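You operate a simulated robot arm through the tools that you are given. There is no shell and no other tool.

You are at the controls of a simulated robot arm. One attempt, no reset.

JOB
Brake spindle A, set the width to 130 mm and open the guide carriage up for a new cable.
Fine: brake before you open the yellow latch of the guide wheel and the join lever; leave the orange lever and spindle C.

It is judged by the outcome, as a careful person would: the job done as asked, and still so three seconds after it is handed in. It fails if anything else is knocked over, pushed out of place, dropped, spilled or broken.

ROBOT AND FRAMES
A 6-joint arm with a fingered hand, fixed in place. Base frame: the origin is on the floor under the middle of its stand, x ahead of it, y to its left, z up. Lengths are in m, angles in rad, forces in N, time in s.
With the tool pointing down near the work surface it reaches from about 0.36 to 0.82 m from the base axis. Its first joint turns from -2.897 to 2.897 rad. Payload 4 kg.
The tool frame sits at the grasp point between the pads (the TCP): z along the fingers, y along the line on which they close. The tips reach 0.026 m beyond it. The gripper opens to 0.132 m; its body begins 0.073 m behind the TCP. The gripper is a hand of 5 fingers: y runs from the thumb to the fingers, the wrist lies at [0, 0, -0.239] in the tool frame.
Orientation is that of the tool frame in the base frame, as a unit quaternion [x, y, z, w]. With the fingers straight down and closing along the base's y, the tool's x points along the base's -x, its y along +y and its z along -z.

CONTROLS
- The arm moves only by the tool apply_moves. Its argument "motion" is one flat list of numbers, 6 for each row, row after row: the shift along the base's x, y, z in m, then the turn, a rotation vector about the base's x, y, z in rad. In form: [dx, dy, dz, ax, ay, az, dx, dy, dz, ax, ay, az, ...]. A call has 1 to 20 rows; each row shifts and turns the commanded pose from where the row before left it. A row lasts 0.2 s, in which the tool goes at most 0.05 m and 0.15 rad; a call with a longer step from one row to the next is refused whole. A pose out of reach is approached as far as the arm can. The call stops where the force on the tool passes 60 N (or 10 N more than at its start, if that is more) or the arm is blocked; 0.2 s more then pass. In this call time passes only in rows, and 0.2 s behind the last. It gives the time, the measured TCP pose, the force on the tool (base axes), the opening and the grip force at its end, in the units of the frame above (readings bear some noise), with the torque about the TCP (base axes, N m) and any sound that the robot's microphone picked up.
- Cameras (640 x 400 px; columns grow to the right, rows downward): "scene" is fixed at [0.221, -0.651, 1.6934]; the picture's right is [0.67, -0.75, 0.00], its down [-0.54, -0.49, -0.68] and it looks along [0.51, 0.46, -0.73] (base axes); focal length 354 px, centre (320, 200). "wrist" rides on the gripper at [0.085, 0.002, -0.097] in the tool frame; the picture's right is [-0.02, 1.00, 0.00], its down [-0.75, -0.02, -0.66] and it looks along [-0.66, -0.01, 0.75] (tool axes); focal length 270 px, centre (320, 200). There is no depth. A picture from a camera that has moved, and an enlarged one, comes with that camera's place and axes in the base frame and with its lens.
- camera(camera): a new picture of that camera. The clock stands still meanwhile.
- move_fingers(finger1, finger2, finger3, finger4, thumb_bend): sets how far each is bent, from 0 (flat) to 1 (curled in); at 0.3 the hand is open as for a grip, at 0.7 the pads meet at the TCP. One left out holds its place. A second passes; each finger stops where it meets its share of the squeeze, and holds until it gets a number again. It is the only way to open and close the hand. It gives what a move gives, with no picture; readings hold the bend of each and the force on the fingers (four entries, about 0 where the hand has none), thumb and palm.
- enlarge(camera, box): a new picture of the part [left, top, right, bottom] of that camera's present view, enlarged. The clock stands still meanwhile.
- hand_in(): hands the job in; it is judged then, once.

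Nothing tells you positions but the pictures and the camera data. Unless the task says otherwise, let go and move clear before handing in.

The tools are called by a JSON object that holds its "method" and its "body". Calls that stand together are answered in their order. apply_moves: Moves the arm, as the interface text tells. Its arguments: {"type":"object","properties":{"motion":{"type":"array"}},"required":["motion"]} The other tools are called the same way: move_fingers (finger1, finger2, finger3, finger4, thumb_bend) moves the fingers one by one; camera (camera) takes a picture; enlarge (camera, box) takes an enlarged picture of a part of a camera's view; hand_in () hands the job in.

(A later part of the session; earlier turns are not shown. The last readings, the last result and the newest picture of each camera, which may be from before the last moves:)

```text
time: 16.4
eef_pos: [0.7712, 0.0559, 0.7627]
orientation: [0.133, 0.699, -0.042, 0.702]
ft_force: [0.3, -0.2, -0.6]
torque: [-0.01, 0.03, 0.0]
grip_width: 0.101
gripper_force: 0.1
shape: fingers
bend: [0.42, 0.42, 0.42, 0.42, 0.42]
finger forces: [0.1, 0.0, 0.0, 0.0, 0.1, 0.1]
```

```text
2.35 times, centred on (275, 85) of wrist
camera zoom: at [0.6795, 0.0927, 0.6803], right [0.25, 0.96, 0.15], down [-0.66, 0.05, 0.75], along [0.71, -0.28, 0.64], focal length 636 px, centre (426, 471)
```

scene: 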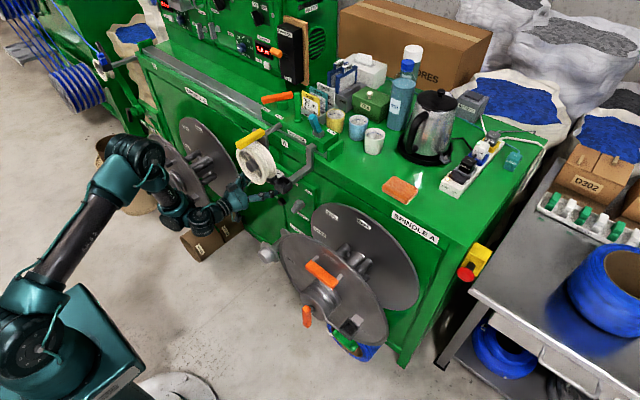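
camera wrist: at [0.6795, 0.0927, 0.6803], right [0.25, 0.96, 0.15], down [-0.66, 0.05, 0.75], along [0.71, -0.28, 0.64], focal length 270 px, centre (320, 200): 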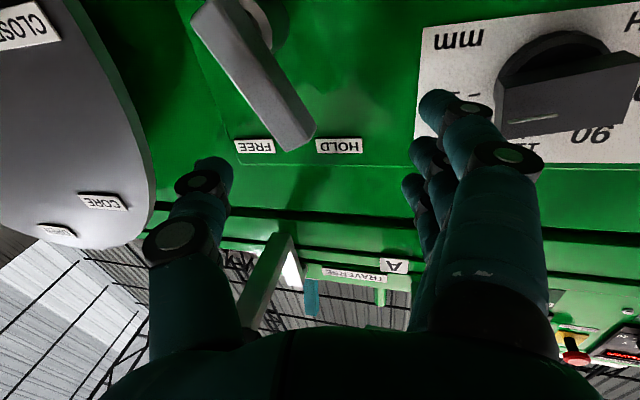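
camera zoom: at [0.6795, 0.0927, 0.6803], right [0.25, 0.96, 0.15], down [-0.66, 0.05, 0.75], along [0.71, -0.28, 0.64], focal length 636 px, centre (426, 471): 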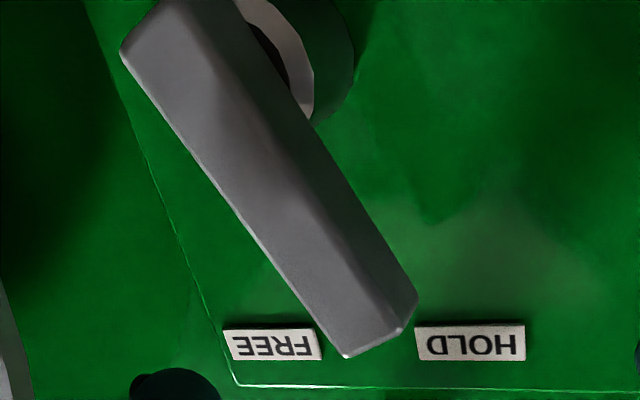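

The knob is a bar about 0.05 long and 0.013 thick, front at x≈0.817, centre (y 0.169, z 0.745), now pointing at 150. I'll go in front of it with the hand rolled so thumb and fingers close across the bar.

{"method": "apply_moves", "body": {"motion": [0, 0.005, 0.002, 0, 0, 0.125, 0, 0.005, 0.002, 0, 0, 0.125, 0, 0.0115, -0.002, 0.141, 0, 0, 0, 0.0115, -0.002, 0.141, 0, 0, 0, 0.0115, -0.002, 0.141, 0, 0, 0, 0.0115, -0.002, 0.141, 0, 0, 0, 0.0115, -0.002, 0.141, 0, 0, 0, 0.0115, -0.002, 0.141, 0, 0, 0, 0.0115, -0.002, 0.141, 0, 0, 0, 0.0115, -0.002, 0.141, 0, 0, 0, 0.0115, -0.002, 0.141, 0, 0]}}

{"method": "camera", "body": {"camera": "wrist"}}

{"method": "enlarge", "body": {"camera": "scene", "box": [150, 120, 350, 245]}}

```text
time: 18.8
eef_pos: [0.7693, 0.1705, 0.7484]
orientation: [0.453, 0.544, 0.459, 0.537]
ft_force: [-0.2, -0.2, 0.2]
torque: [0.01, 0.01, -0.03]
grip_width: 0.1008
gripper_force: 0.0
shape: fingers
bend: [0.42, 0.42, 0.42, 0.42, 0.42]
finger forces: [0.1, 0.0, 0.1, 0.0, 0.1, 0.0]
```

```text
taken
camera wrist: at [0.6722, 0.2521, 0.7349], right [0.0, 0.15, 0.99], down [-0.65, -0.75, 0.11], along [0.76, -0.64, 0.1], focal length 270 px, centre (320, 200)
```

wrist: 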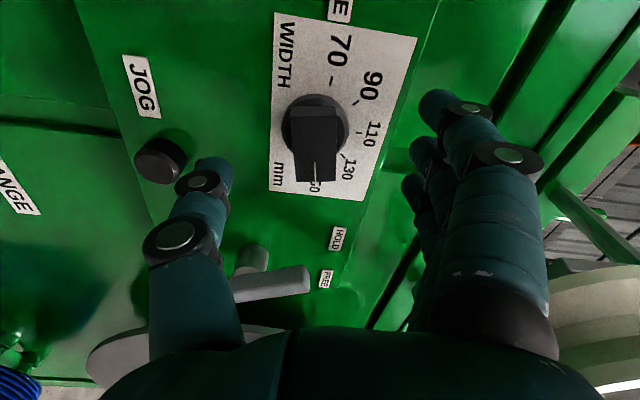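

```text
3.20 times, centred on (250, 182) of scene
camera zoom: at [0.221, -0.651, 1.6934], right [0.67, -0.75, 0.0], down [-0.54, -0.49, -0.68], along [0.51, 0.46, -0.73], focal length 1131 px, centre (544, 256)
```

zoom: 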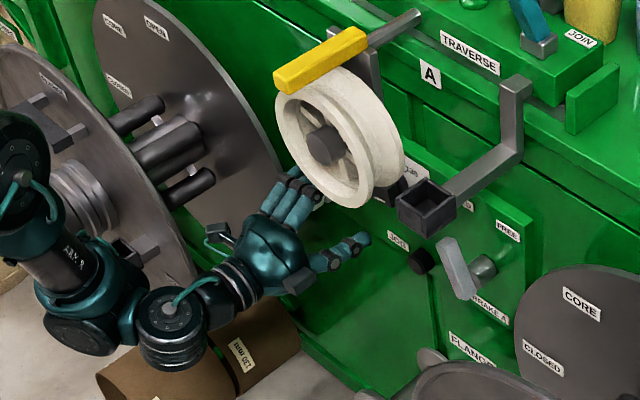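

The hand lines up with the knob, thumb below and fingers above, and the scene view confirms the brake bar leaning to HOLD. Moving forward over the knob.

{"method": "apply_moves", "body": {"motion": [0.016, -0.001, -0.001, 0, 0, 0, 0.016, 0, -0.001, 0, 0, 0, 0.014, 0, -0.001, 0, 0, 0]}}

{"method": "camera", "body": {"camera": "wrist"}}

```text
time: 19.6
eef_pos: [0.8168, 0.1696, 0.7437]
orientation: [0.452, 0.545, 0.458, 0.538]
ft_force: [0.5, -0.6, 0.3]
torque: [-0.01, -0.03, -0.02]
grip_width: 0.1009
gripper_force: 0.0
shape: fingers
bend: [0.42, 0.42, 0.42, 0.42, 0.42]
finger forces: [0.0, 0.0, 0.0, 0.1, 0.0, 0.1]
```

```text
taken
camera wrist: at [0.7197, 0.252, 0.7314], right [0.0, 0.15, 0.99], down [-0.65, -0.75, 0.12], along [0.76, -0.64, 0.1], focal length 270 px, centre (320, 200)
```

wrist: 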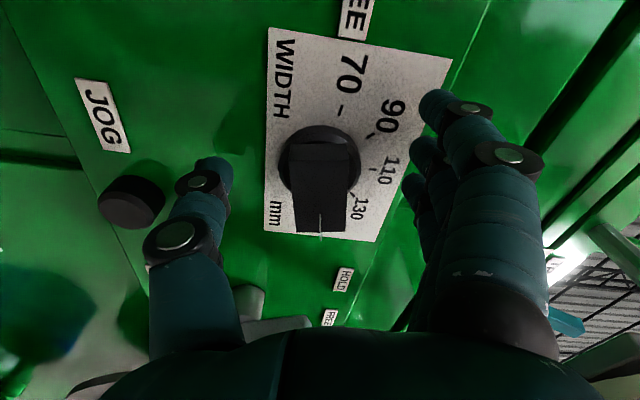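

The knob bar is centred at the grasp point. I'll close thumb and the two middle fingers on it gently.

{"method": "move_fingers", "body": {"finger2": 0.6, "finger3": 0.6, "thumb_bend": 0.6}}

{"method": "camera", "body": {"camera": "wrist"}}

```text
time: 20.6
eef_pos: [0.816, 0.1697, 0.7448]
orientation: [0.453, 0.544, 0.458, 0.538]
ft_force: [-0.9, -0.7, -0.9]
torque: [0.01, 0.01, 0.0]
grip_width: 0.074
gripper_force: 1.0
shape: fingers
bend: [0.42, 0.6, 0.59, 0.42, 0.59]
finger forces: [0.0, 0.0, 0.8, 0.0, 1.1, 0.1]
```

```text
taken
camera wrist: at [0.7194, 0.252, 0.7314], right [0.0, 0.15, 0.99], down [-0.65, -0.75, 0.11], along [0.76, -0.64, 0.1], focal length 270 px, centre (320, 200)
```

wrist: 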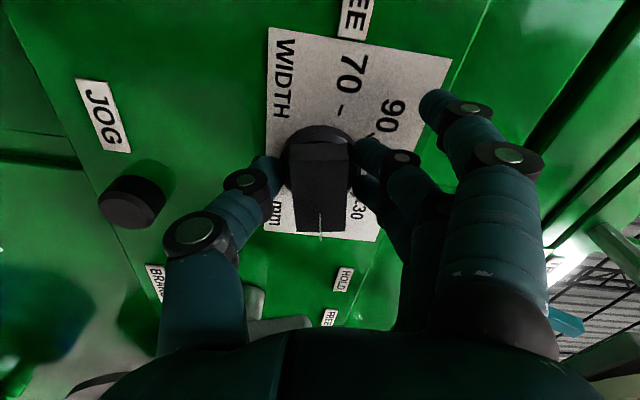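

{"method": "enlarge", "body": {"camera": "wrist", "box": [220, 90, 420, 260]}}

```text
2.35 times, centred on (320, 175) of wrist
camera zoom: at [0.7194, 0.252, 0.7314], right [0.0, 0.15, 0.99], down [-0.65, -0.75, 0.11], along [0.76, -0.64, 0.1], focal length 636 px, centre (320, 259)
```

zoom: 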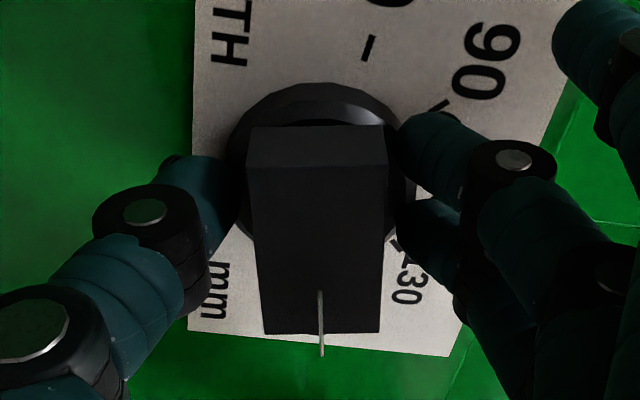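

Thumb and fingers are just meeting the bar's sides. I'll squeeze a bit firmer.

{"method": "move_fingers", "body": {"finger2": 0.68, "finger3": 0.68, "thumb_bend": 0.66}}

{"method": "enlarge", "body": {"camera": "wrist", "box": [220, 90, 420, 260]}}

```text
time: 21.6
eef_pos: [0.8163, 0.1697, 0.7434]
orientation: [0.453, 0.544, 0.458, 0.538]
ft_force: [0.0, 0.5, 3.1]
torque: [-0.02, -0.03, -0.02]
grip_width: 0.0693
gripper_force: 7.5
shape: fingers
bend: [0.42, 0.63, 0.63, 0.42, 0.64]
finger forces: [0.1, 3.9, 4.7, 0.0, 6.1, 0.0]
```

```text
2.35 times, centred on (320, 175) of wrist
camera zoom: at [0.7195, 0.2521, 0.7316], right [0.0, 0.15, 0.99], down [-0.65, -0.75, 0.11], along [0.76, -0.64, 0.1], focal length 636 px, centre (320, 259)
```

zoom: 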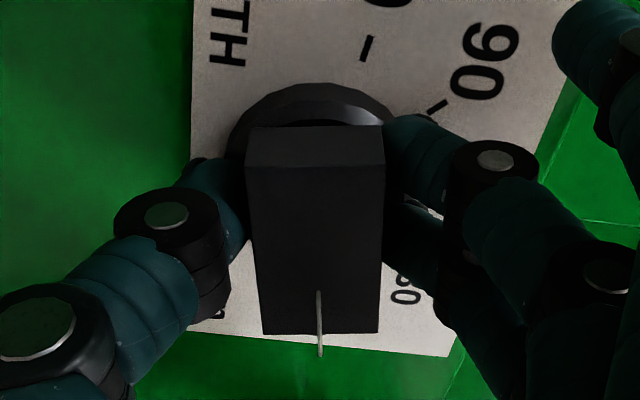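

The knob is held (about 7 N). I'll turn it −0.70 rad about x (counter-clockwise from the front), from 150 toward 130.

{"method": "apply_moves", "body": {"motion": [0, 0, 0, -0.1, 0, 0, 0, 0, 0, -0.1, 0, 0, 0, 0, 0, -0.1, 0, 0, 0, 0, 0, -0.1, 0, 0, 0, 0, 0, -0.1, 0, 0, 0, 0, 0, -0.1, 0, 0, 0, 0, 0, -0.1, 0, 0]}}

{"method": "camera", "body": {"camera": "wrist"}}

```text
time: 23.2
eef_pos: [0.8173, 0.1696, 0.7436]
orientation: [0.239, 0.67, 0.242, 0.66]
ft_force: [-11.6, 7.1, -9.4]
torque: [0.08, 0.18, 0.11]
grip_width: 0.0705
gripper_force: 13.0
shape: fingers
bend: [0.42, 0.64, 0.65, 0.42, 0.64]
finger forces: [0.1, 5.1, 8.9, 0.0, 12.5, 0.0]
```

```text
taken
camera wrist: at [0.7197, 0.2243, 0.6805], right [0.0, 0.75, 0.66], down [-0.65, -0.5, 0.57], along [0.76, -0.43, 0.49], focal length 270 px, centre (320, 200)
```

wrist: 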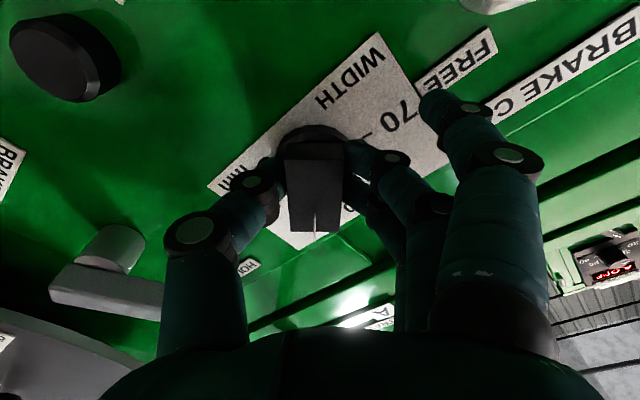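

The knob turned with the hand. I'll open the fingers and back off to read the dial.

{"method": "move_fingers", "body": {"finger2": 0.42, "finger3": 0.42, "thumb_bend": 0.42}}

{"method": "apply_moves", "body": {"motion": [-0.016, 0, 0.001, 0, 0, 0, -0.016, 0, 0.001, 0, 0, 0, -0.012, 0, 0.002, 0, 0, 0]}}

{"method": "camera", "body": {"camera": "wrist"}}

{"method": "enlarge", "body": {"camera": "wrist", "box": [200, 20, 460, 190]}}

```text
time: 24.2
eef_pos: [0.8179, 0.1703, 0.7461]
orientation: [0.241, 0.668, 0.243, 0.66]
ft_force: [-32.6, 9.3, 5.8]
torque: [0.03, 0.42, -0.45]
grip_width: 0.0739
gripper_force: 15.9
shape: fingers
bend: [0.42, 0.42, 0.42, 0.42, 0.56]
finger forces: [0.0, 0.1, 0.0, 0.0, 31.5, 0.0]
```

```text
time: 25.0
eef_pos: [0.7731, 0.1681, 0.7489]
orientation: [0.241, 0.668, 0.243, 0.661]
ft_force: [-0.3, 0.0, -0.2]
torque: [0.01, 0.0, 0.0]
grip_width: 0.0997
gripper_force: 0.1
shape: fingers
bend: [0.42, 0.42, 0.42, 0.42, 0.42]
finger forces: [0.0, 0.0, 0.1, 0.0, 0.0, 0.0]
```

```text
taken
camera wrist: at [0.6765, 0.224, 0.6857], right [0.0, 0.75, 0.66], down [-0.65, -0.5, 0.57], along [0.76, -0.43, 0.49], focal length 270 px, centre (320, 200)
```

wrist: 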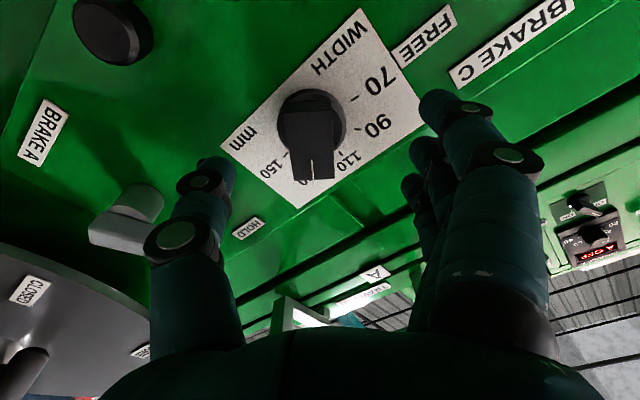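

```text
2.35 times, centred on (330, 105) of wrist
camera zoom: at [0.6765, 0.224, 0.6857], right [0.0, 0.75, 0.66], down [-0.65, -0.5, 0.57], along [0.76, -0.43, 0.49], focal length 636 px, centre (296, 424)
```

zoom: 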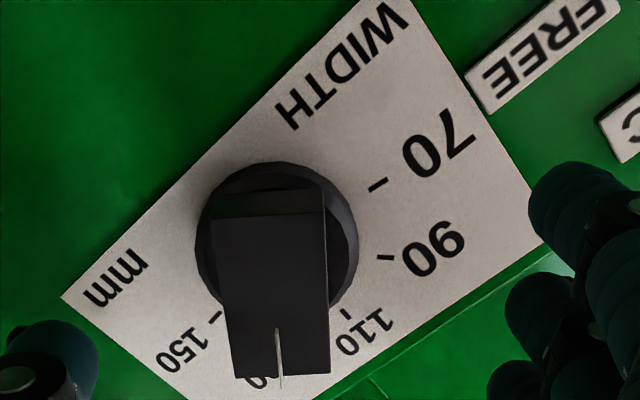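

The pointer now reads about 39–40° from the top, i.e. at 130. I'll zoom in more to verify accurately, and check the brake too.

{"method": "enlarge", "body": {"camera": "wrist", "box": [260, 110, 380, 200]}}

{"method": "enlarge", "body": {"camera": "scene", "box": [240, 170, 340, 235]}}

```text
4.44 times, centred on (320, 155) of wrist
camera zoom: at [0.6765, 0.224, 0.6857], right [0.0, 0.75, 0.66], down [-0.65, -0.5, 0.57], along [0.76, -0.43, 0.49], focal length 1201 px, centre (320, 400)
```

zoom: 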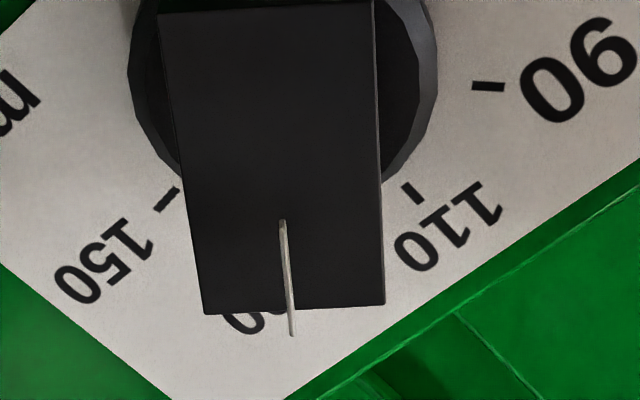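

```text
6.15 times, centred on (290, 202) of scene
camera zoom: at [0.221, -0.651, 1.6934], right [0.67, -0.75, 0.0], down [-0.54, -0.49, -0.68], along [0.51, 0.46, -0.73], focal length 2175 px, centre (505, 185)
```

zoom: 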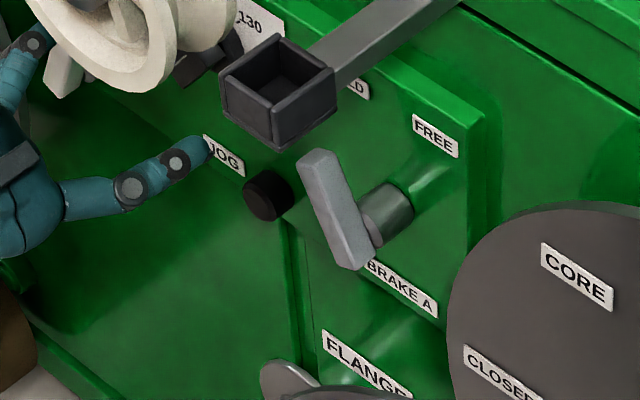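

The dial reads about 129–130 mm, and the brake bar leans about 23° to HOLD. Now I'll retreat from under the guide wheel by tipping the hand down while drawing back, then rise to look at the yellow latch.

{"method": "apply_moves", "body": {"motion": [-0.012, 0, 0.0, 0, 0.1, 0, -0.018, 0, 0.0, 0, 0.1, 0, -0.022, 0, 0.0, 0, 0.1, 0, -0.025, 0, 0.0, 0, 0.1, 0, -0.025, 0, 0, 0, 0.1, 0]}}

{"method": "camera", "body": {"camera": "wrist"}}

{"method": "enlarge", "body": {"camera": "scene", "box": [100, 80, 340, 240]}}

```text
time: 26.2
eef_pos: [0.6665, 0.1686, 0.7483]
orientation: [0.293, 0.811, 0.176, 0.474]
ft_force: [-0.1, 0.7, 0.0]
torque: [-0.01, -0.02, 0.03]
grip_width: 0.0998
gripper_force: 0.1
shape: fingers
bend: [0.42, 0.42, 0.42, 0.42, 0.42]
finger forces: [0.0, 0.0, 0.1, 0.0, 0.0, 0.1]
```

```text
taken
camera wrist: at [0.5517, 0.2248, 0.741], right [0.32, 0.75, 0.58], down [-0.29, -0.5, 0.81], along [0.9, -0.43, 0.06], focal length 270 px, centre (320, 200)
```

wrist: 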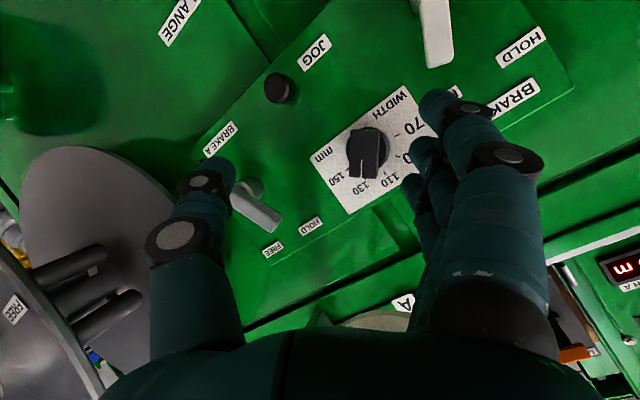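

```text
2.50 times, centred on (220, 160) of scene
camera zoom: at [0.221, -0.651, 1.6934], right [0.67, -0.75, 0.0], down [-0.54, -0.49, -0.68], along [0.51, 0.46, -0.73], focal length 884 px, centre (570, 300)
```

zoom: 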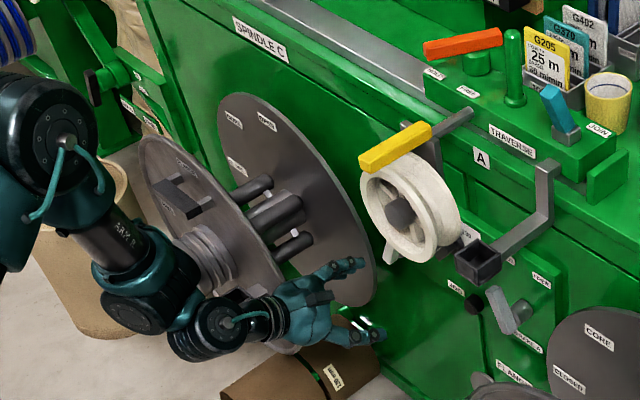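

Reachable and free. This view shows both dial and brake nearly square-on; I'll enlarge both to verify.

{"method": "enlarge", "body": {"camera": "wrist", "box": [300, 80, 420, 220]}}

{"method": "enlarge", "body": {"camera": "wrist", "box": [200, 110, 340, 265]}}

```text
2.86 times, centred on (360, 150) of wrist
camera zoom: at [0.5517, 0.2248, 0.741], right [0.32, 0.75, 0.58], down [-0.29, -0.5, 0.81], along [0.9, -0.43, 0.06], focal length 772 px, centre (206, 343)
```

zoom: 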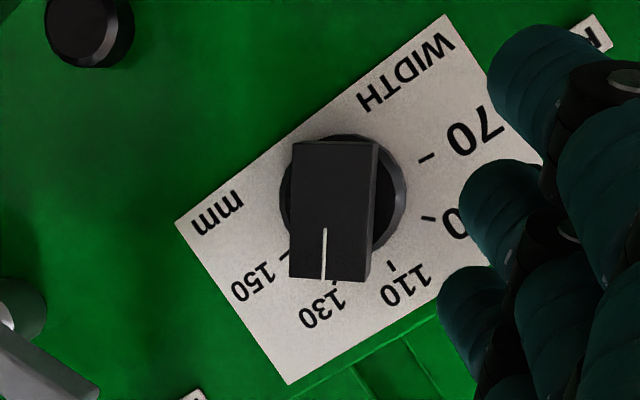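

```text
2.58 times, centred on (270, 188) of wrist
camera zoom: at [0.5517, 0.2248, 0.741], right [0.32, 0.75, 0.58], down [-0.29, -0.5, 0.81], along [0.9, -0.43, 0.06], focal length 698 px, centre (449, 232)
```

zoom: 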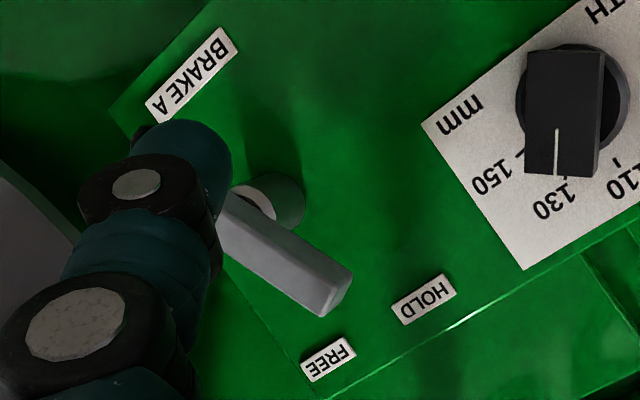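

{"method": "enlarge", "body": {"camera": "wrist", "box": [325, 115, 415, 190]}}

```text
5.33 times, centred on (370, 152) of wrist
camera zoom: at [0.5517, 0.2248, 0.741], right [0.32, 0.75, 0.58], down [-0.29, -0.5, 0.81], along [0.9, -0.43, 0.06], focal length 1442 px, centre (53, 453)
```

zoom: 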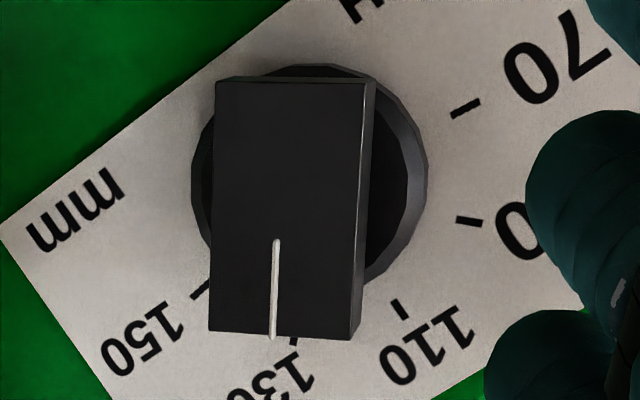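

The dial looks 1–2 mm short of 130 (about 37–38° versus 40°) – the thumb's release must have nudged it. I'll go back the same way, re-grip with the hand rolled to exactly the 130 direction, and release more gently.

{"method": "apply_moves", "body": {"motion": [0.025, 0, 0.0, 0, -0.1, 0, 0.025, 0, 0.0, 0, -0.1, 0, 0.022, 0, 0.0, 0, -0.1, 0, 0.018, 0, 0.0, 0, -0.1, 0, 0.012, 0, 0, 0, -0.1, 0]}}

{"method": "enlarge", "body": {"camera": "wrist", "box": [240, 60, 400, 200]}}

```text
time: 27.4
eef_pos: [0.7725, 0.1703, 0.7485]
orientation: [0.241, 0.668, 0.244, 0.661]
ft_force: [-0.6, 0.2, 0.0]
torque: [-0.02, -0.02, 0.02]
grip_width: 0.1
gripper_force: 0.0
shape: fingers
bend: [0.42, 0.42, 0.42, 0.42, 0.42]
finger forces: [0.0, 0.1, 0.0, 0.1, 0.1, 0.0]
```

```text
2.86 times, centred on (320, 130) of wrist
camera zoom: at [0.6762, 0.2253, 0.6843], right [0.0, 0.75, 0.66], down [-0.65, -0.5, 0.57], along [0.76, -0.43, 0.49], focal length 772 px, centre (320, 400)
```

zoom: 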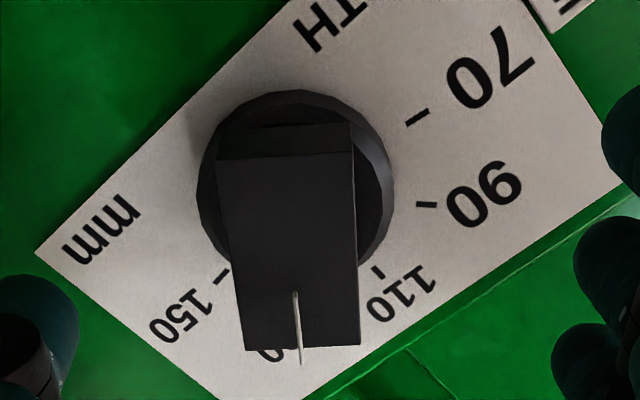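

The knob sits about 5 mm to the thumb side; I'll correct that (to y≈0.166, z≈0.745) and move forward, a little less deep than before.

{"method": "apply_moves", "body": {"motion": [0.012, -0.002, -0.0018, 0, 0, 0, 0.014, -0.002, -0.0018, 0, 0, 0, 0.013, 0, 0, 0, 0, 0]}}

{"method": "move_fingers", "body": {"finger2": 0.58, "finger3": 0.58, "thumb_bend": 0.58}}

{"method": "enlarge", "body": {"camera": "wrist", "box": [220, 90, 420, 260]}}

```text
time: 28.2
eef_pos: [0.8118, 0.165, 0.7447]
orientation: [0.242, 0.668, 0.244, 0.66]
ft_force: [-0.8, 0.3, 0.1]
torque: [0.01, -0.01, 0.01]
grip_width: 0.0999
gripper_force: 0.0
shape: fingers
bend: [0.42, 0.42, 0.42, 0.42, 0.42]
finger forces: [0.0, 0.0, 0.0, 0.1, 0.0, 0.1]
```

```text
time: 29.2
eef_pos: [0.8114, 0.1646, 0.7459]
orientation: [0.241, 0.668, 0.244, 0.66]
ft_force: [1.8, 0.2, 0.1]
torque: [-0.01, 0.01, 0.01]
grip_width: 0.077
gripper_force: 0.0
shape: fingers
bend: [0.42, 0.57, 0.57, 0.42, 0.57]
finger forces: [0.0, 0.1, 0.1, 0.0, 0.0, 0.0]
```

```text
2.35 times, centred on (320, 175) of wrist
camera zoom: at [0.714, 0.2212, 0.6827], right [0.0, 0.75, 0.66], down [-0.65, -0.5, 0.57], along [0.76, -0.43, 0.49], focal length 636 px, centre (320, 259)
```

zoom: 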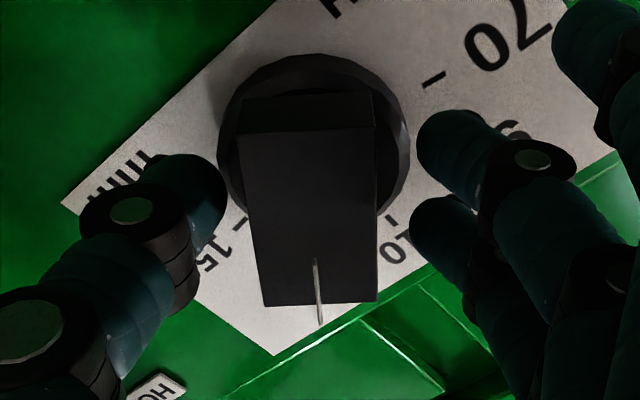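

Pads are either side of the bar. I'll squeeze so the pads square the bar to the hand.

{"method": "move_fingers", "body": {"finger2": 0.68, "finger3": 0.68, "thumb_bend": 0.68}}

{"method": "enlarge", "body": {"camera": "wrist", "box": [220, 90, 420, 260]}}

```text
time: 30.2
eef_pos: [0.8107, 0.1674, 0.7464]
orientation: [0.241, 0.669, 0.245, 0.66]
ft_force: [3.2, -0.4, -1.3]
torque: [-0.03, 0.02, 0.02]
grip_width: 0.0694
gripper_force: 7.1
shape: fingers
bend: [0.42, 0.64, 0.63, 0.42, 0.64]
finger forces: [0.0, 3.1, 3.4, 0.0, 8.0, 0.1]
```

```text
2.35 times, centred on (320, 175) of wrist
camera zoom: at [0.7141, 0.2211, 0.6826], right [0.0, 0.75, 0.66], down [-0.65, -0.5, 0.57], along [0.76, -0.43, 0.49], focal length 636 px, centre (320, 259)
```

zoom: 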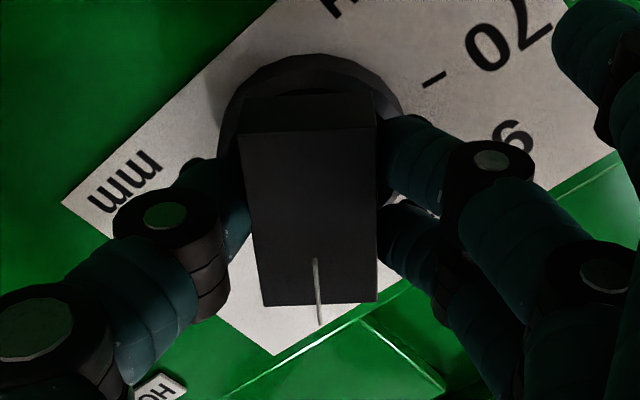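

The bar stays at about 37.7° while held. I'll turn it back by a small amount (+0.045 rad) and read the mark while still gripping.

{"method": "apply_moves", "body": {"motion": [0, 0, 0, 0.045, 0, 0]}}

{"method": "enlarge", "body": {"camera": "wrist", "box": [260, 140, 380, 240]}}

```text
time: 30.6
eef_pos: [0.8119, 0.1661, 0.7454]
orientation: [0.255, 0.663, 0.258, 0.655]
ft_force: [2.4, -0.2, 0.1]
torque: [0.0, -0.02, 0.05]
grip_width: 0.0693
gripper_force: 7.8
shape: fingers
bend: [0.42, 0.64, 0.63, 0.42, 0.64]
finger forces: [0.0, 3.2, 4.2, 0.1, 7.8, 0.0]
```

```text
4.00 times, centred on (320, 190) of wrist
camera zoom: at [0.7142, 0.2236, 0.6852], right [0.0, 0.72, 0.69], down [-0.65, -0.53, 0.55], along [0.76, -0.45, 0.47], focal length 1081 px, centre (320, 240)
```

zoom: 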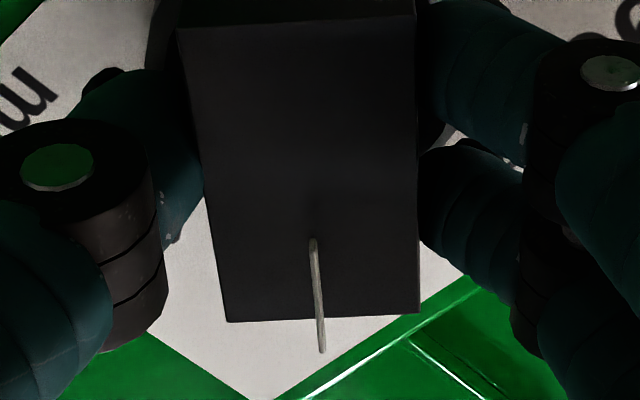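

The mark now reads about 40°. I'll release in small, even steps.

{"method": "move_fingers", "body": {"finger2": 0.61, "finger3": 0.61, "thumb_bend": 0.61}}

{"method": "move_fingers", "body": {"finger2": 0.56, "finger3": 0.56, "thumb_bend": 0.57}}

{"method": "enlarge", "body": {"camera": "wrist", "box": [260, 140, 380, 240]}}

```text
time: 31.6
eef_pos: [0.8101, 0.1659, 0.7463]
orientation: [0.255, 0.663, 0.258, 0.655]
ft_force: [-0.6, 0.6, -0.2]
torque: [-0.01, 0.0, -0.02]
grip_width: 0.0709
gripper_force: 0.4
shape: fingers
bend: [0.42, 0.61, 0.61, 0.42, 0.61]
finger forces: [0.0, 0.1, 0.0, 0.0, 0.4, 0.0]
```

```text
time: 32.6
eef_pos: [0.8107, 0.1658, 0.7461]
orientation: [0.255, 0.663, 0.259, 0.655]
ft_force: [0.0, -0.2, 0.7]
torque: [-0.02, -0.03, -0.01]
grip_width: 0.0774
gripper_force: 0.0
shape: fingers
bend: [0.42, 0.56, 0.56, 0.42, 0.56]
finger forces: [0.0, 0.0, 0.1, 0.0, 0.1, 0.1]
```

```text
4.00 times, centred on (320, 190) of wrist
camera zoom: at [0.7142, 0.2235, 0.6852], right [0.0, 0.72, 0.69], down [-0.65, -0.53, 0.55], along [0.76, -0.45, 0.47], focal length 1081 px, centre (320, 240)
```

zoom: 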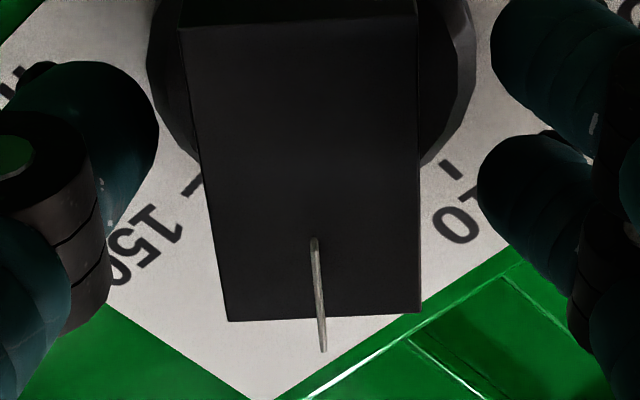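

Released cleanly without moving the mark. Backing straight out, then tipping down and drawing back as before for a check.

{"method": "apply_moves", "body": {"motion": [-0.013, 0, 0.0, 0, 0, 0, -0.013, 0, 0.001, 0, 0, 0, -0.013, 0, 0.002, 0, 0, 0, -0.012, 0, 0.0, 0, 0.1, 0, -0.018, 0, 0.0, 0, 0.1, 0, -0.022, 0, 0.0, 0, 0.1, 0, -0.025, 0, 0.0, 0, 0.1, 0, -0.025, 0, 0, 0, 0.1, 0]}}

{"method": "enlarge", "body": {"camera": "wrist", "box": [325, 115, 415, 190]}}

{"method": "camera", "body": {"camera": "wrist"}}

```text
time: 34.4
eef_pos: [0.6719, 0.1669, 0.7517]
orientation: [0.311, 0.805, 0.187, 0.469]
ft_force: [-0.4, 0.2, 0.3]
torque: [-0.02, 0.01, 0.03]
grip_width: 0.0775
gripper_force: 0.0
shape: fingers
bend: [0.42, 0.56, 0.56, 0.42, 0.56]
finger forces: [0.0, 0.0, 0.0, 0.0, 0.0, 0.0]
```

```text
5.33 times, centred on (370, 152) of wrist
camera zoom: at [0.5571, 0.2254, 0.7443], right [0.33, 0.72, 0.61], down [-0.3, -0.53, 0.79], along [0.89, -0.45, 0.04], focal length 1442 px, centre (53, 453)
```

zoom: 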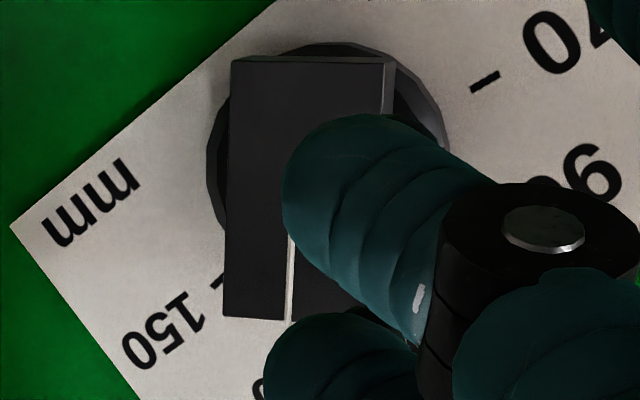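

```text
taken
camera wrist: at [0.5571, 0.2254, 0.7443], right [0.33, 0.72, 0.61], down [-0.3, -0.53, 0.79], along [0.89, -0.45, 0.04], focal length 270 px, centre (320, 200)
```

wrist: 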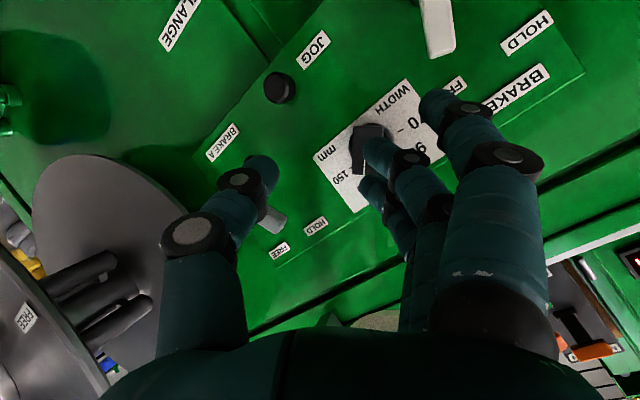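

Fingers hide the dial; I'll open them and look again.

{"method": "move_fingers", "body": {"finger1": 0.3, "finger2": 0.3, "finger3": 0.3, "finger4": 0.3, "thumb_bend": 0.3}}

{"method": "enlarge", "body": {"camera": "wrist", "box": [325, 115, 415, 190]}}

{"method": "enlarge", "body": {"camera": "wrist", "box": [190, 110, 350, 265]}}

```text
time: 35.4
eef_pos: [0.6711, 0.1678, 0.751]
orientation: [0.312, 0.804, 0.186, 0.47]
ft_force: [0.1, -0.2, 0.3]
torque: [0.03, 0.0, -0.04]
grip_width: 0.1383
gripper_force: 0.1
shape: fingers
bend: [0.3, 0.3, 0.3, 0.3, 0.3]
finger forces: [0.1, 0.0, 0.0, 0.0, 0.0, 0.0]
```

```text
5.33 times, centred on (370, 152) of wrist
camera zoom: at [0.5576, 0.2253, 0.7443], right [0.33, 0.72, 0.61], down [-0.31, -0.53, 0.79], along [0.89, -0.45, 0.05], focal length 1442 px, centre (53, 453)
```

zoom: 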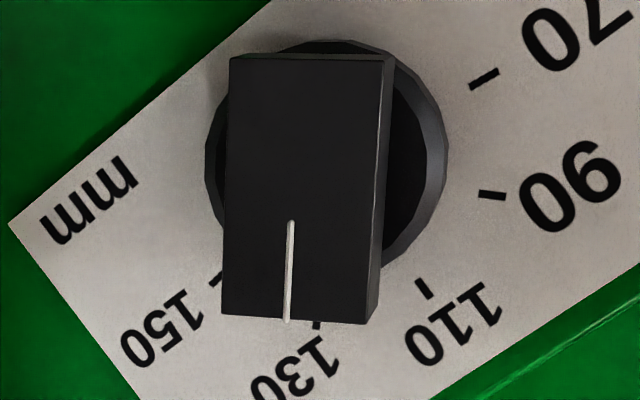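

```text
2.58 times, centred on (270, 188) of wrist
camera zoom: at [0.5576, 0.2253, 0.7443], right [0.33, 0.72, 0.61], down [-0.31, -0.53, 0.79], along [0.89, -0.45, 0.05], focal length 698 px, centre (449, 232)
```

zoom: 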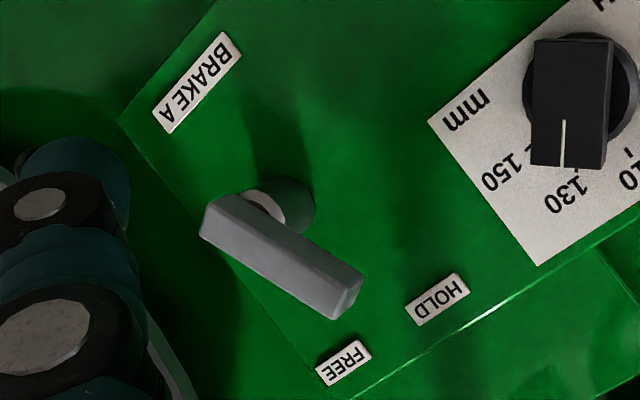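

Dial reads 130 within about half a millimetre and the brake bar lies parallel to the HOLD direction. Now I'll unroll the hand while drawing back, then rise to look at the yellow latch.

{"method": "apply_moves", "body": {"motion": [-0.02, -0.01, 0.005, -0.129, 0, 0.072, -0.02, -0.01, 0.005, -0.129, 0, 0.072, -0.02, -0.01, 0.005, -0.129, 0, 0.072, -0.02, -0.01, 0.005, -0.129, 0, 0.072, -0.02, -0.01, 0.005, -0.129, 0, 0.072]}}

{"method": "apply_moves", "body": {"motion": [-0.01, 0, 0.04, 0, 0.03, 0, -0.01, 0, 0.045, 0, 0.03, 0, -0.01, 0, 0.045, 0, 0.03, 0, 0, 0, 0.045, 0, 0.03, 0, 0, 0, 0.045, 0, 0.03, 0, 0, 0, 0.045, 0, 0.03, 0, 0, 0, 0.045, 0, 0.03, 0, 0, 0, 0.045, 0, 0.03, 0]}}

{"method": "camera", "body": {"camera": "wrist"}}

{"method": "camera", "body": {"camera": "scene"}}

```text
time: 36.6
eef_pos: [0.5714, 0.1176, 0.7753]
orientation: [-0.001, 0.864, 0.004, 0.504]
ft_force: [-0.7, -0.2, 0.2]
torque: [-0.02, -0.02, 0.02]
grip_width: 0.1385
gripper_force: 0.1
shape: fingers
bend: [0.3, 0.3, 0.3, 0.3, 0.3]
finger forces: [0.0, 0.0, 0.0, 0.0, 0.1, 0.1]
```

```text
time: 38.4
eef_pos: [0.5398, 0.1154, 1.1275]
orientation: [0.001, 0.918, 0.004, 0.396]
ft_force: [-0.1, -0.4, -0.6]
torque: [0.01, -0.02, 0.03]
grip_width: 0.1384
gripper_force: 0.1
shape: fingers
bend: [0.3, 0.3, 0.3, 0.3, 0.3]
finger forces: [0.0, 0.0, 0.1, 0.0, 0.1, 0.0]
```

```text
taken
camera wrist: at [0.4133, 0.1164, 1.1319], right [0.01, 1.0, 0.02], down [0.04, -0.02, 1.0], along [1.0, -0.01, -0.04], focal length 270 px, centre (320, 200)
```

wrist: 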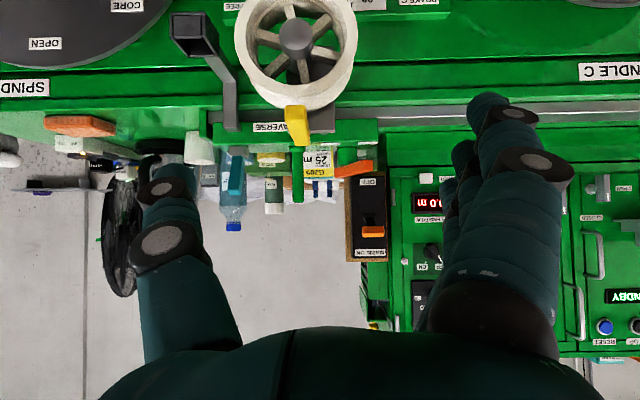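

```text
taken
```

scene: 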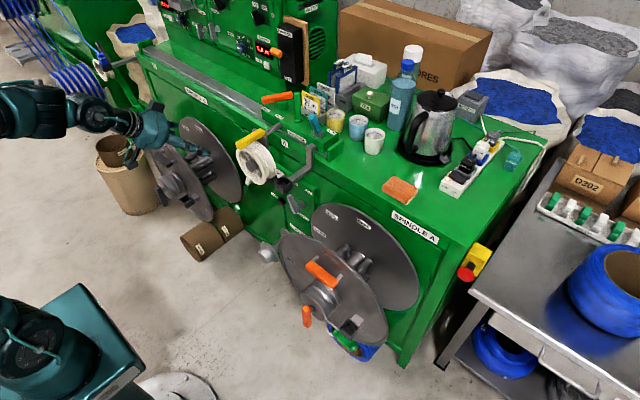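

Now I see latch, wheel and join lever from the front at eye level. I'll enlarge these.

{"method": "enlarge", "body": {"camera": "wrist", "box": [220, 60, 380, 210]}}

{"method": "enlarge", "body": {"camera": "wrist", "box": [180, 110, 280, 220]}}

{"method": "enlarge", "body": {"camera": "scene", "box": [225, 115, 325, 185]}}

{"method": "enlarge", "body": {"camera": "scene", "box": [60, 10, 180, 90]}}

```text
2.67 times, centred on (300, 135) of wrist
camera zoom: at [0.4133, 0.1164, 1.1319], right [0.01, 1.0, 0.02], down [0.04, -0.02, 1.0], along [1.0, -0.01, -0.04], focal length 721 px, centre (373, 373)
```

zoom: 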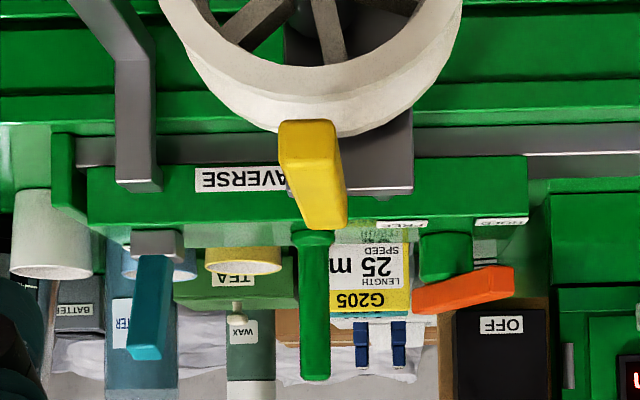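

```text
3.64 times, centred on (230, 165) of wrist
camera zoom: at [0.4133, 0.1164, 1.1319], right [0.01, 1.0, 0.02], down [0.04, -0.02, 1.0], along [1.0, -0.01, -0.04], focal length 983 px, centre (647, 327)
```

zoom: 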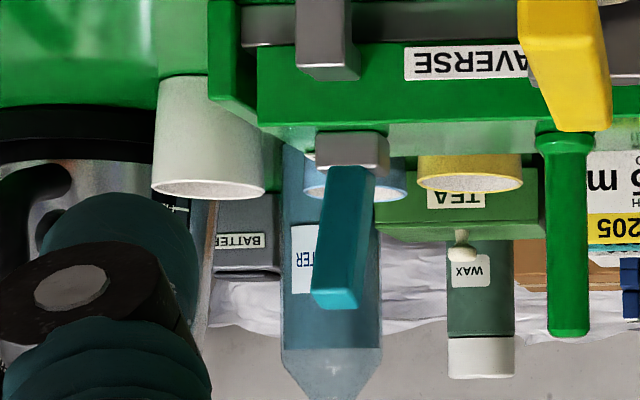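

```text
5.71 times, centred on (275, 150) of scene
camera zoom: at [0.221, -0.651, 1.6934], right [0.67, -0.75, 0.0], down [-0.54, -0.49, -0.68], along [0.51, 0.46, -0.73], focal length 2020 px, centre (577, 486)
```

zoom: 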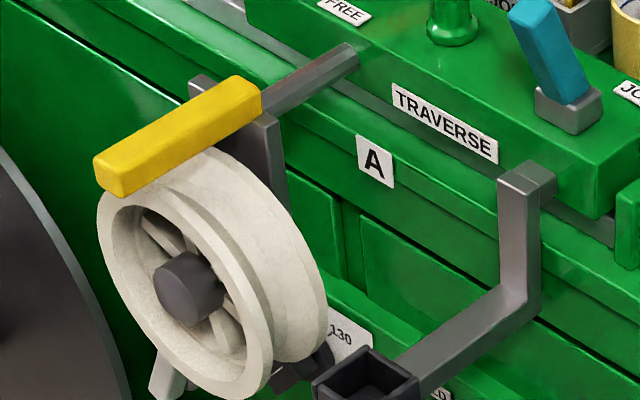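

```text
5.00 times, centred on (120, 50) of scene
camera zoom: at [0.221, -0.651, 1.6934], right [0.67, -0.75, 0.0], down [-0.54, -0.49, -0.68], along [0.51, 0.46, -0.73], focal length 1767 px, centre (1320, 950)
```

zoom: 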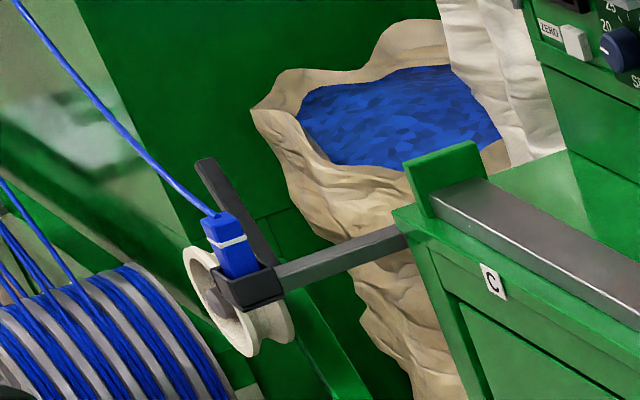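

The latch is a yellow bar lying over the wheel, its rear end at the grey plate. I'll look at its hinge from above.

{"method": "apply_moves", "body": {"motion": [0.0075, -0.005, 0.012, 0, 0.135, 0, 0.0075, -0.005, 0.012, 0, 0.135, 0, 0.0075, -0.005, 0.012, 0, 0.135, 0, 0.0075, -0.005, 0.012, 0, 0.135, 0, 0.0075, 0, 0.012, 0, 0.135, 0, 0.0075, 0, 0.012, 0, 0.135, 0]}}

{"method": "camera", "body": {"camera": "wrist"}}

{"method": "enlarge", "body": {"camera": "wrist", "box": [240, 120, 400, 270]}}

```text
time: 39.8
eef_pos: [0.5855, 0.0975, 1.2007]
orientation: [0.003, 1.0, 0.003, 0.004]
ft_force: [-0.6, -0.2, 0.2]
torque: [0.04, -0.02, 0.0]
grip_width: 0.1385
gripper_force: 0.1
shape: fingers
bend: [0.3, 0.3, 0.3, 0.3, 0.3]
finger forces: [0.0, 0.0, 0.0, 0.0, 0.0, 0.1]
```

```text
taken
camera wrist: at [0.5012, 0.0975, 1.2965], right [0.03, 1.0, 0.01], down [0.75, -0.02, 0.66], along [0.66, -0.01, -0.75], focal length 270 px, centre (320, 200)
```

wrist: 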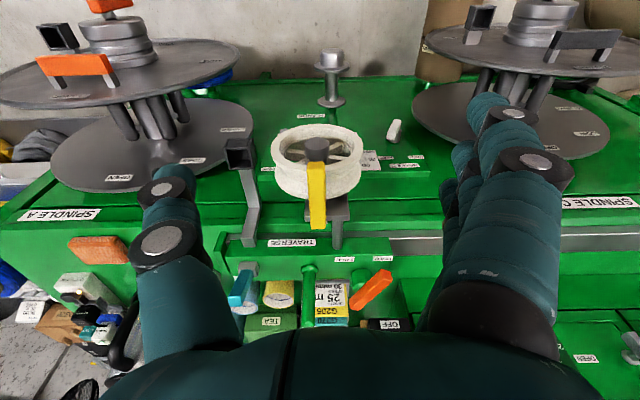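

```text
2.67 times, centred on (320, 195) of wrist
camera zoom: at [0.5012, 0.0975, 1.2965], right [0.03, 1.0, 0.01], down [0.75, -0.02, 0.66], along [0.66, -0.01, -0.75], focal length 721 px, centre (320, 213)
```

zoom: 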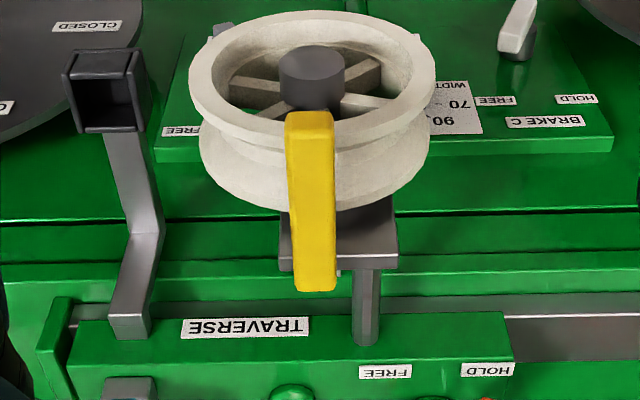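

The latch overhangs the wheel's front rim by about 2 cm (front end x≈0.667, underside z≈1.033, y≈0.091), hinge apparently at x≈0.77. I'll pinch the fingers together and come level just in front of and below its tip, to try lifting it.

{"method": "move_fingers", "body": {"finger1": 0.7, "finger2": 0.7, "finger3": 0.7, "finger4": 0.7, "thumb_bend": 0.7}}

{"method": "apply_moves", "body": {"motion": [0.0, -0.0015, -0.022, 0, -0.135, 0, 0.0, -0.0015, -0.022, 0, -0.135, 0, 0.0, -0.0015, -0.022, 0, -0.135, 0, 0.0, -0.0015, -0.022, 0, -0.135, 0, 0.0, -0.0015, -0.022, 0, -0.135, 0, 0.0, -0.0015, -0.022, 0, -0.135, 0, 0.0, -0.0015, -0.022, 0, -0.135, 0, 0.0, -0.0015, -0.022, 0, -0.135, 0, 0.0, -0.0015, -0.022, 0, -0.135, 0, 0.0, -0.0015, -0.022, 0, -0.135, 0]}}

{"method": "camera", "body": {"camera": "wrist"}}

{"method": "enlarge", "body": {"camera": "scene", "box": [150, 80, 350, 205]}}

```text
time: 40.8
eef_pos: [0.5865, 0.0967, 1.2006]
orientation: [0.003, 1.0, 0.003, 0.004]
ft_force: [-0.6, -0.1, -0.3]
torque: [-0.02, -0.01, -0.01]
grip_width: 0.0245
gripper_force: 0.1
shape: fingers
bend: [0.7, 0.7, 0.7, 0.7, 0.7]
finger forces: [0.1, 0.1, 0.0, 0.0, 0.0, 0.0]
```

```text
time: 43.0
eef_pos: [0.5865, 0.0761, 0.9819]
orientation: [0.006, 0.787, -0.001, 0.618]
ft_force: [-0.3, 0.0, 0.2]
torque: [-0.02, 0.0, -0.01]
grip_width: 0.0245
gripper_force: 0.0
shape: fingers
bend: [0.7, 0.7, 0.7, 0.7, 0.7]
finger forces: [0.0, 0.1, 0.0, 0.0, 0.0, 0.0]
out of reach, approached as far as the arm can: row 10
```

```text
taken
camera wrist: at [0.4732, 0.0782, 0.9231], right [0.01, 1.0, 0.03], down [-0.46, -0.02, 0.89], along [0.89, -0.02, 0.46], focal length 270 px, centre (320, 200)
```

wrist: 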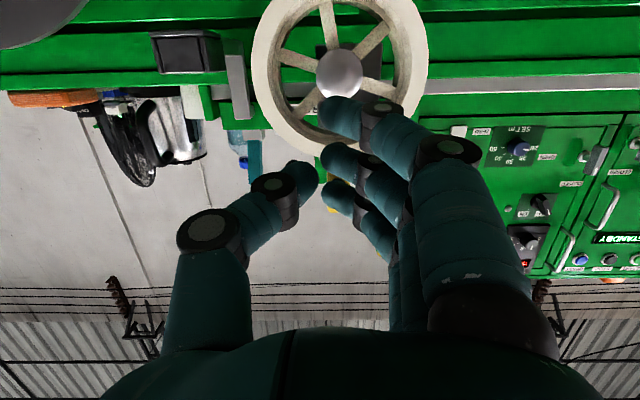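

```text
3.20 times, centred on (250, 142) of scene
camera zoom: at [0.221, -0.651, 1.6934], right [0.67, -0.75, 0.0], down [-0.54, -0.49, -0.68], along [0.51, 0.46, -0.73], focal length 1131 px, centre (544, 384)
```

zoom: 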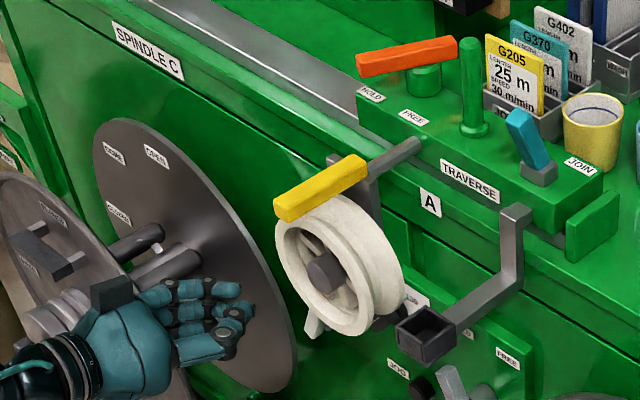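

The pinched fingers are level in front of the wheel, top finger aligned with the latch (y≈0.088). I'll drop 1 cm, slide forward under the latch's tip, and check.

{"method": "apply_moves", "body": {"motion": [0.015, 0.002, -0.01, 0, 0, 0, 0.02, 0.002, 0, 0, 0, 0, 0.02, 0, 0, 0, 0, 0]}}

{"method": "camera", "body": {"camera": "wrist"}}

{"method": "enlarge", "body": {"camera": "scene", "box": [190, 100, 310, 180]}}

```text
time: 43.8
eef_pos: [0.6424, 0.08, 0.9739]
orientation: [0.0, 0.779, 0.005, 0.626]
ft_force: [0.9, -0.5, 0.3]
torque: [-0.03, 0.0, 0.01]
grip_width: 0.0246
gripper_force: 0.1
shape: fingers
bend: [0.7, 0.7, 0.7, 0.7, 0.7]
finger forces: [0.0, 0.1, 0.0, 0.0, 0.1, 0.0]
```

```text
taken
camera wrist: at [0.5296, 0.0809, 0.9112], right [0.0, 1.0, 0.03], down [-0.48, -0.02, 0.88], along [0.88, -0.01, 0.48], focal length 270 px, centre (320, 200)
```

wrist: 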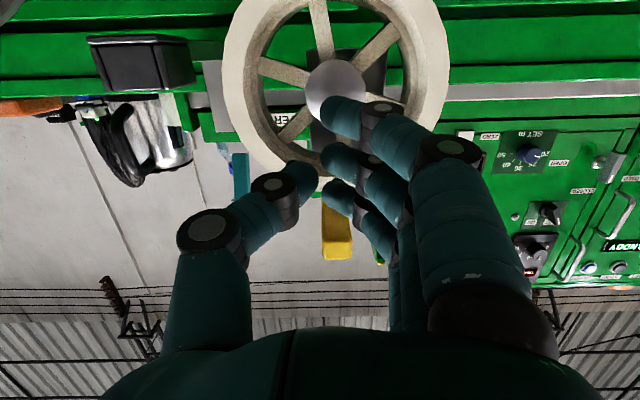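

```text
5.00 times, centred on (250, 140) of scene
camera zoom: at [0.221, -0.651, 1.6934], right [0.67, -0.75, 0.0], down [-0.54, -0.49, -0.68], along [0.51, 0.46, -0.73], focal length 1767 px, centre (670, 500)
```

zoom: 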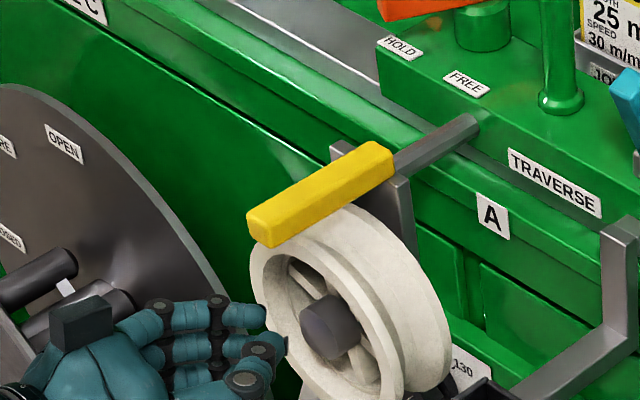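

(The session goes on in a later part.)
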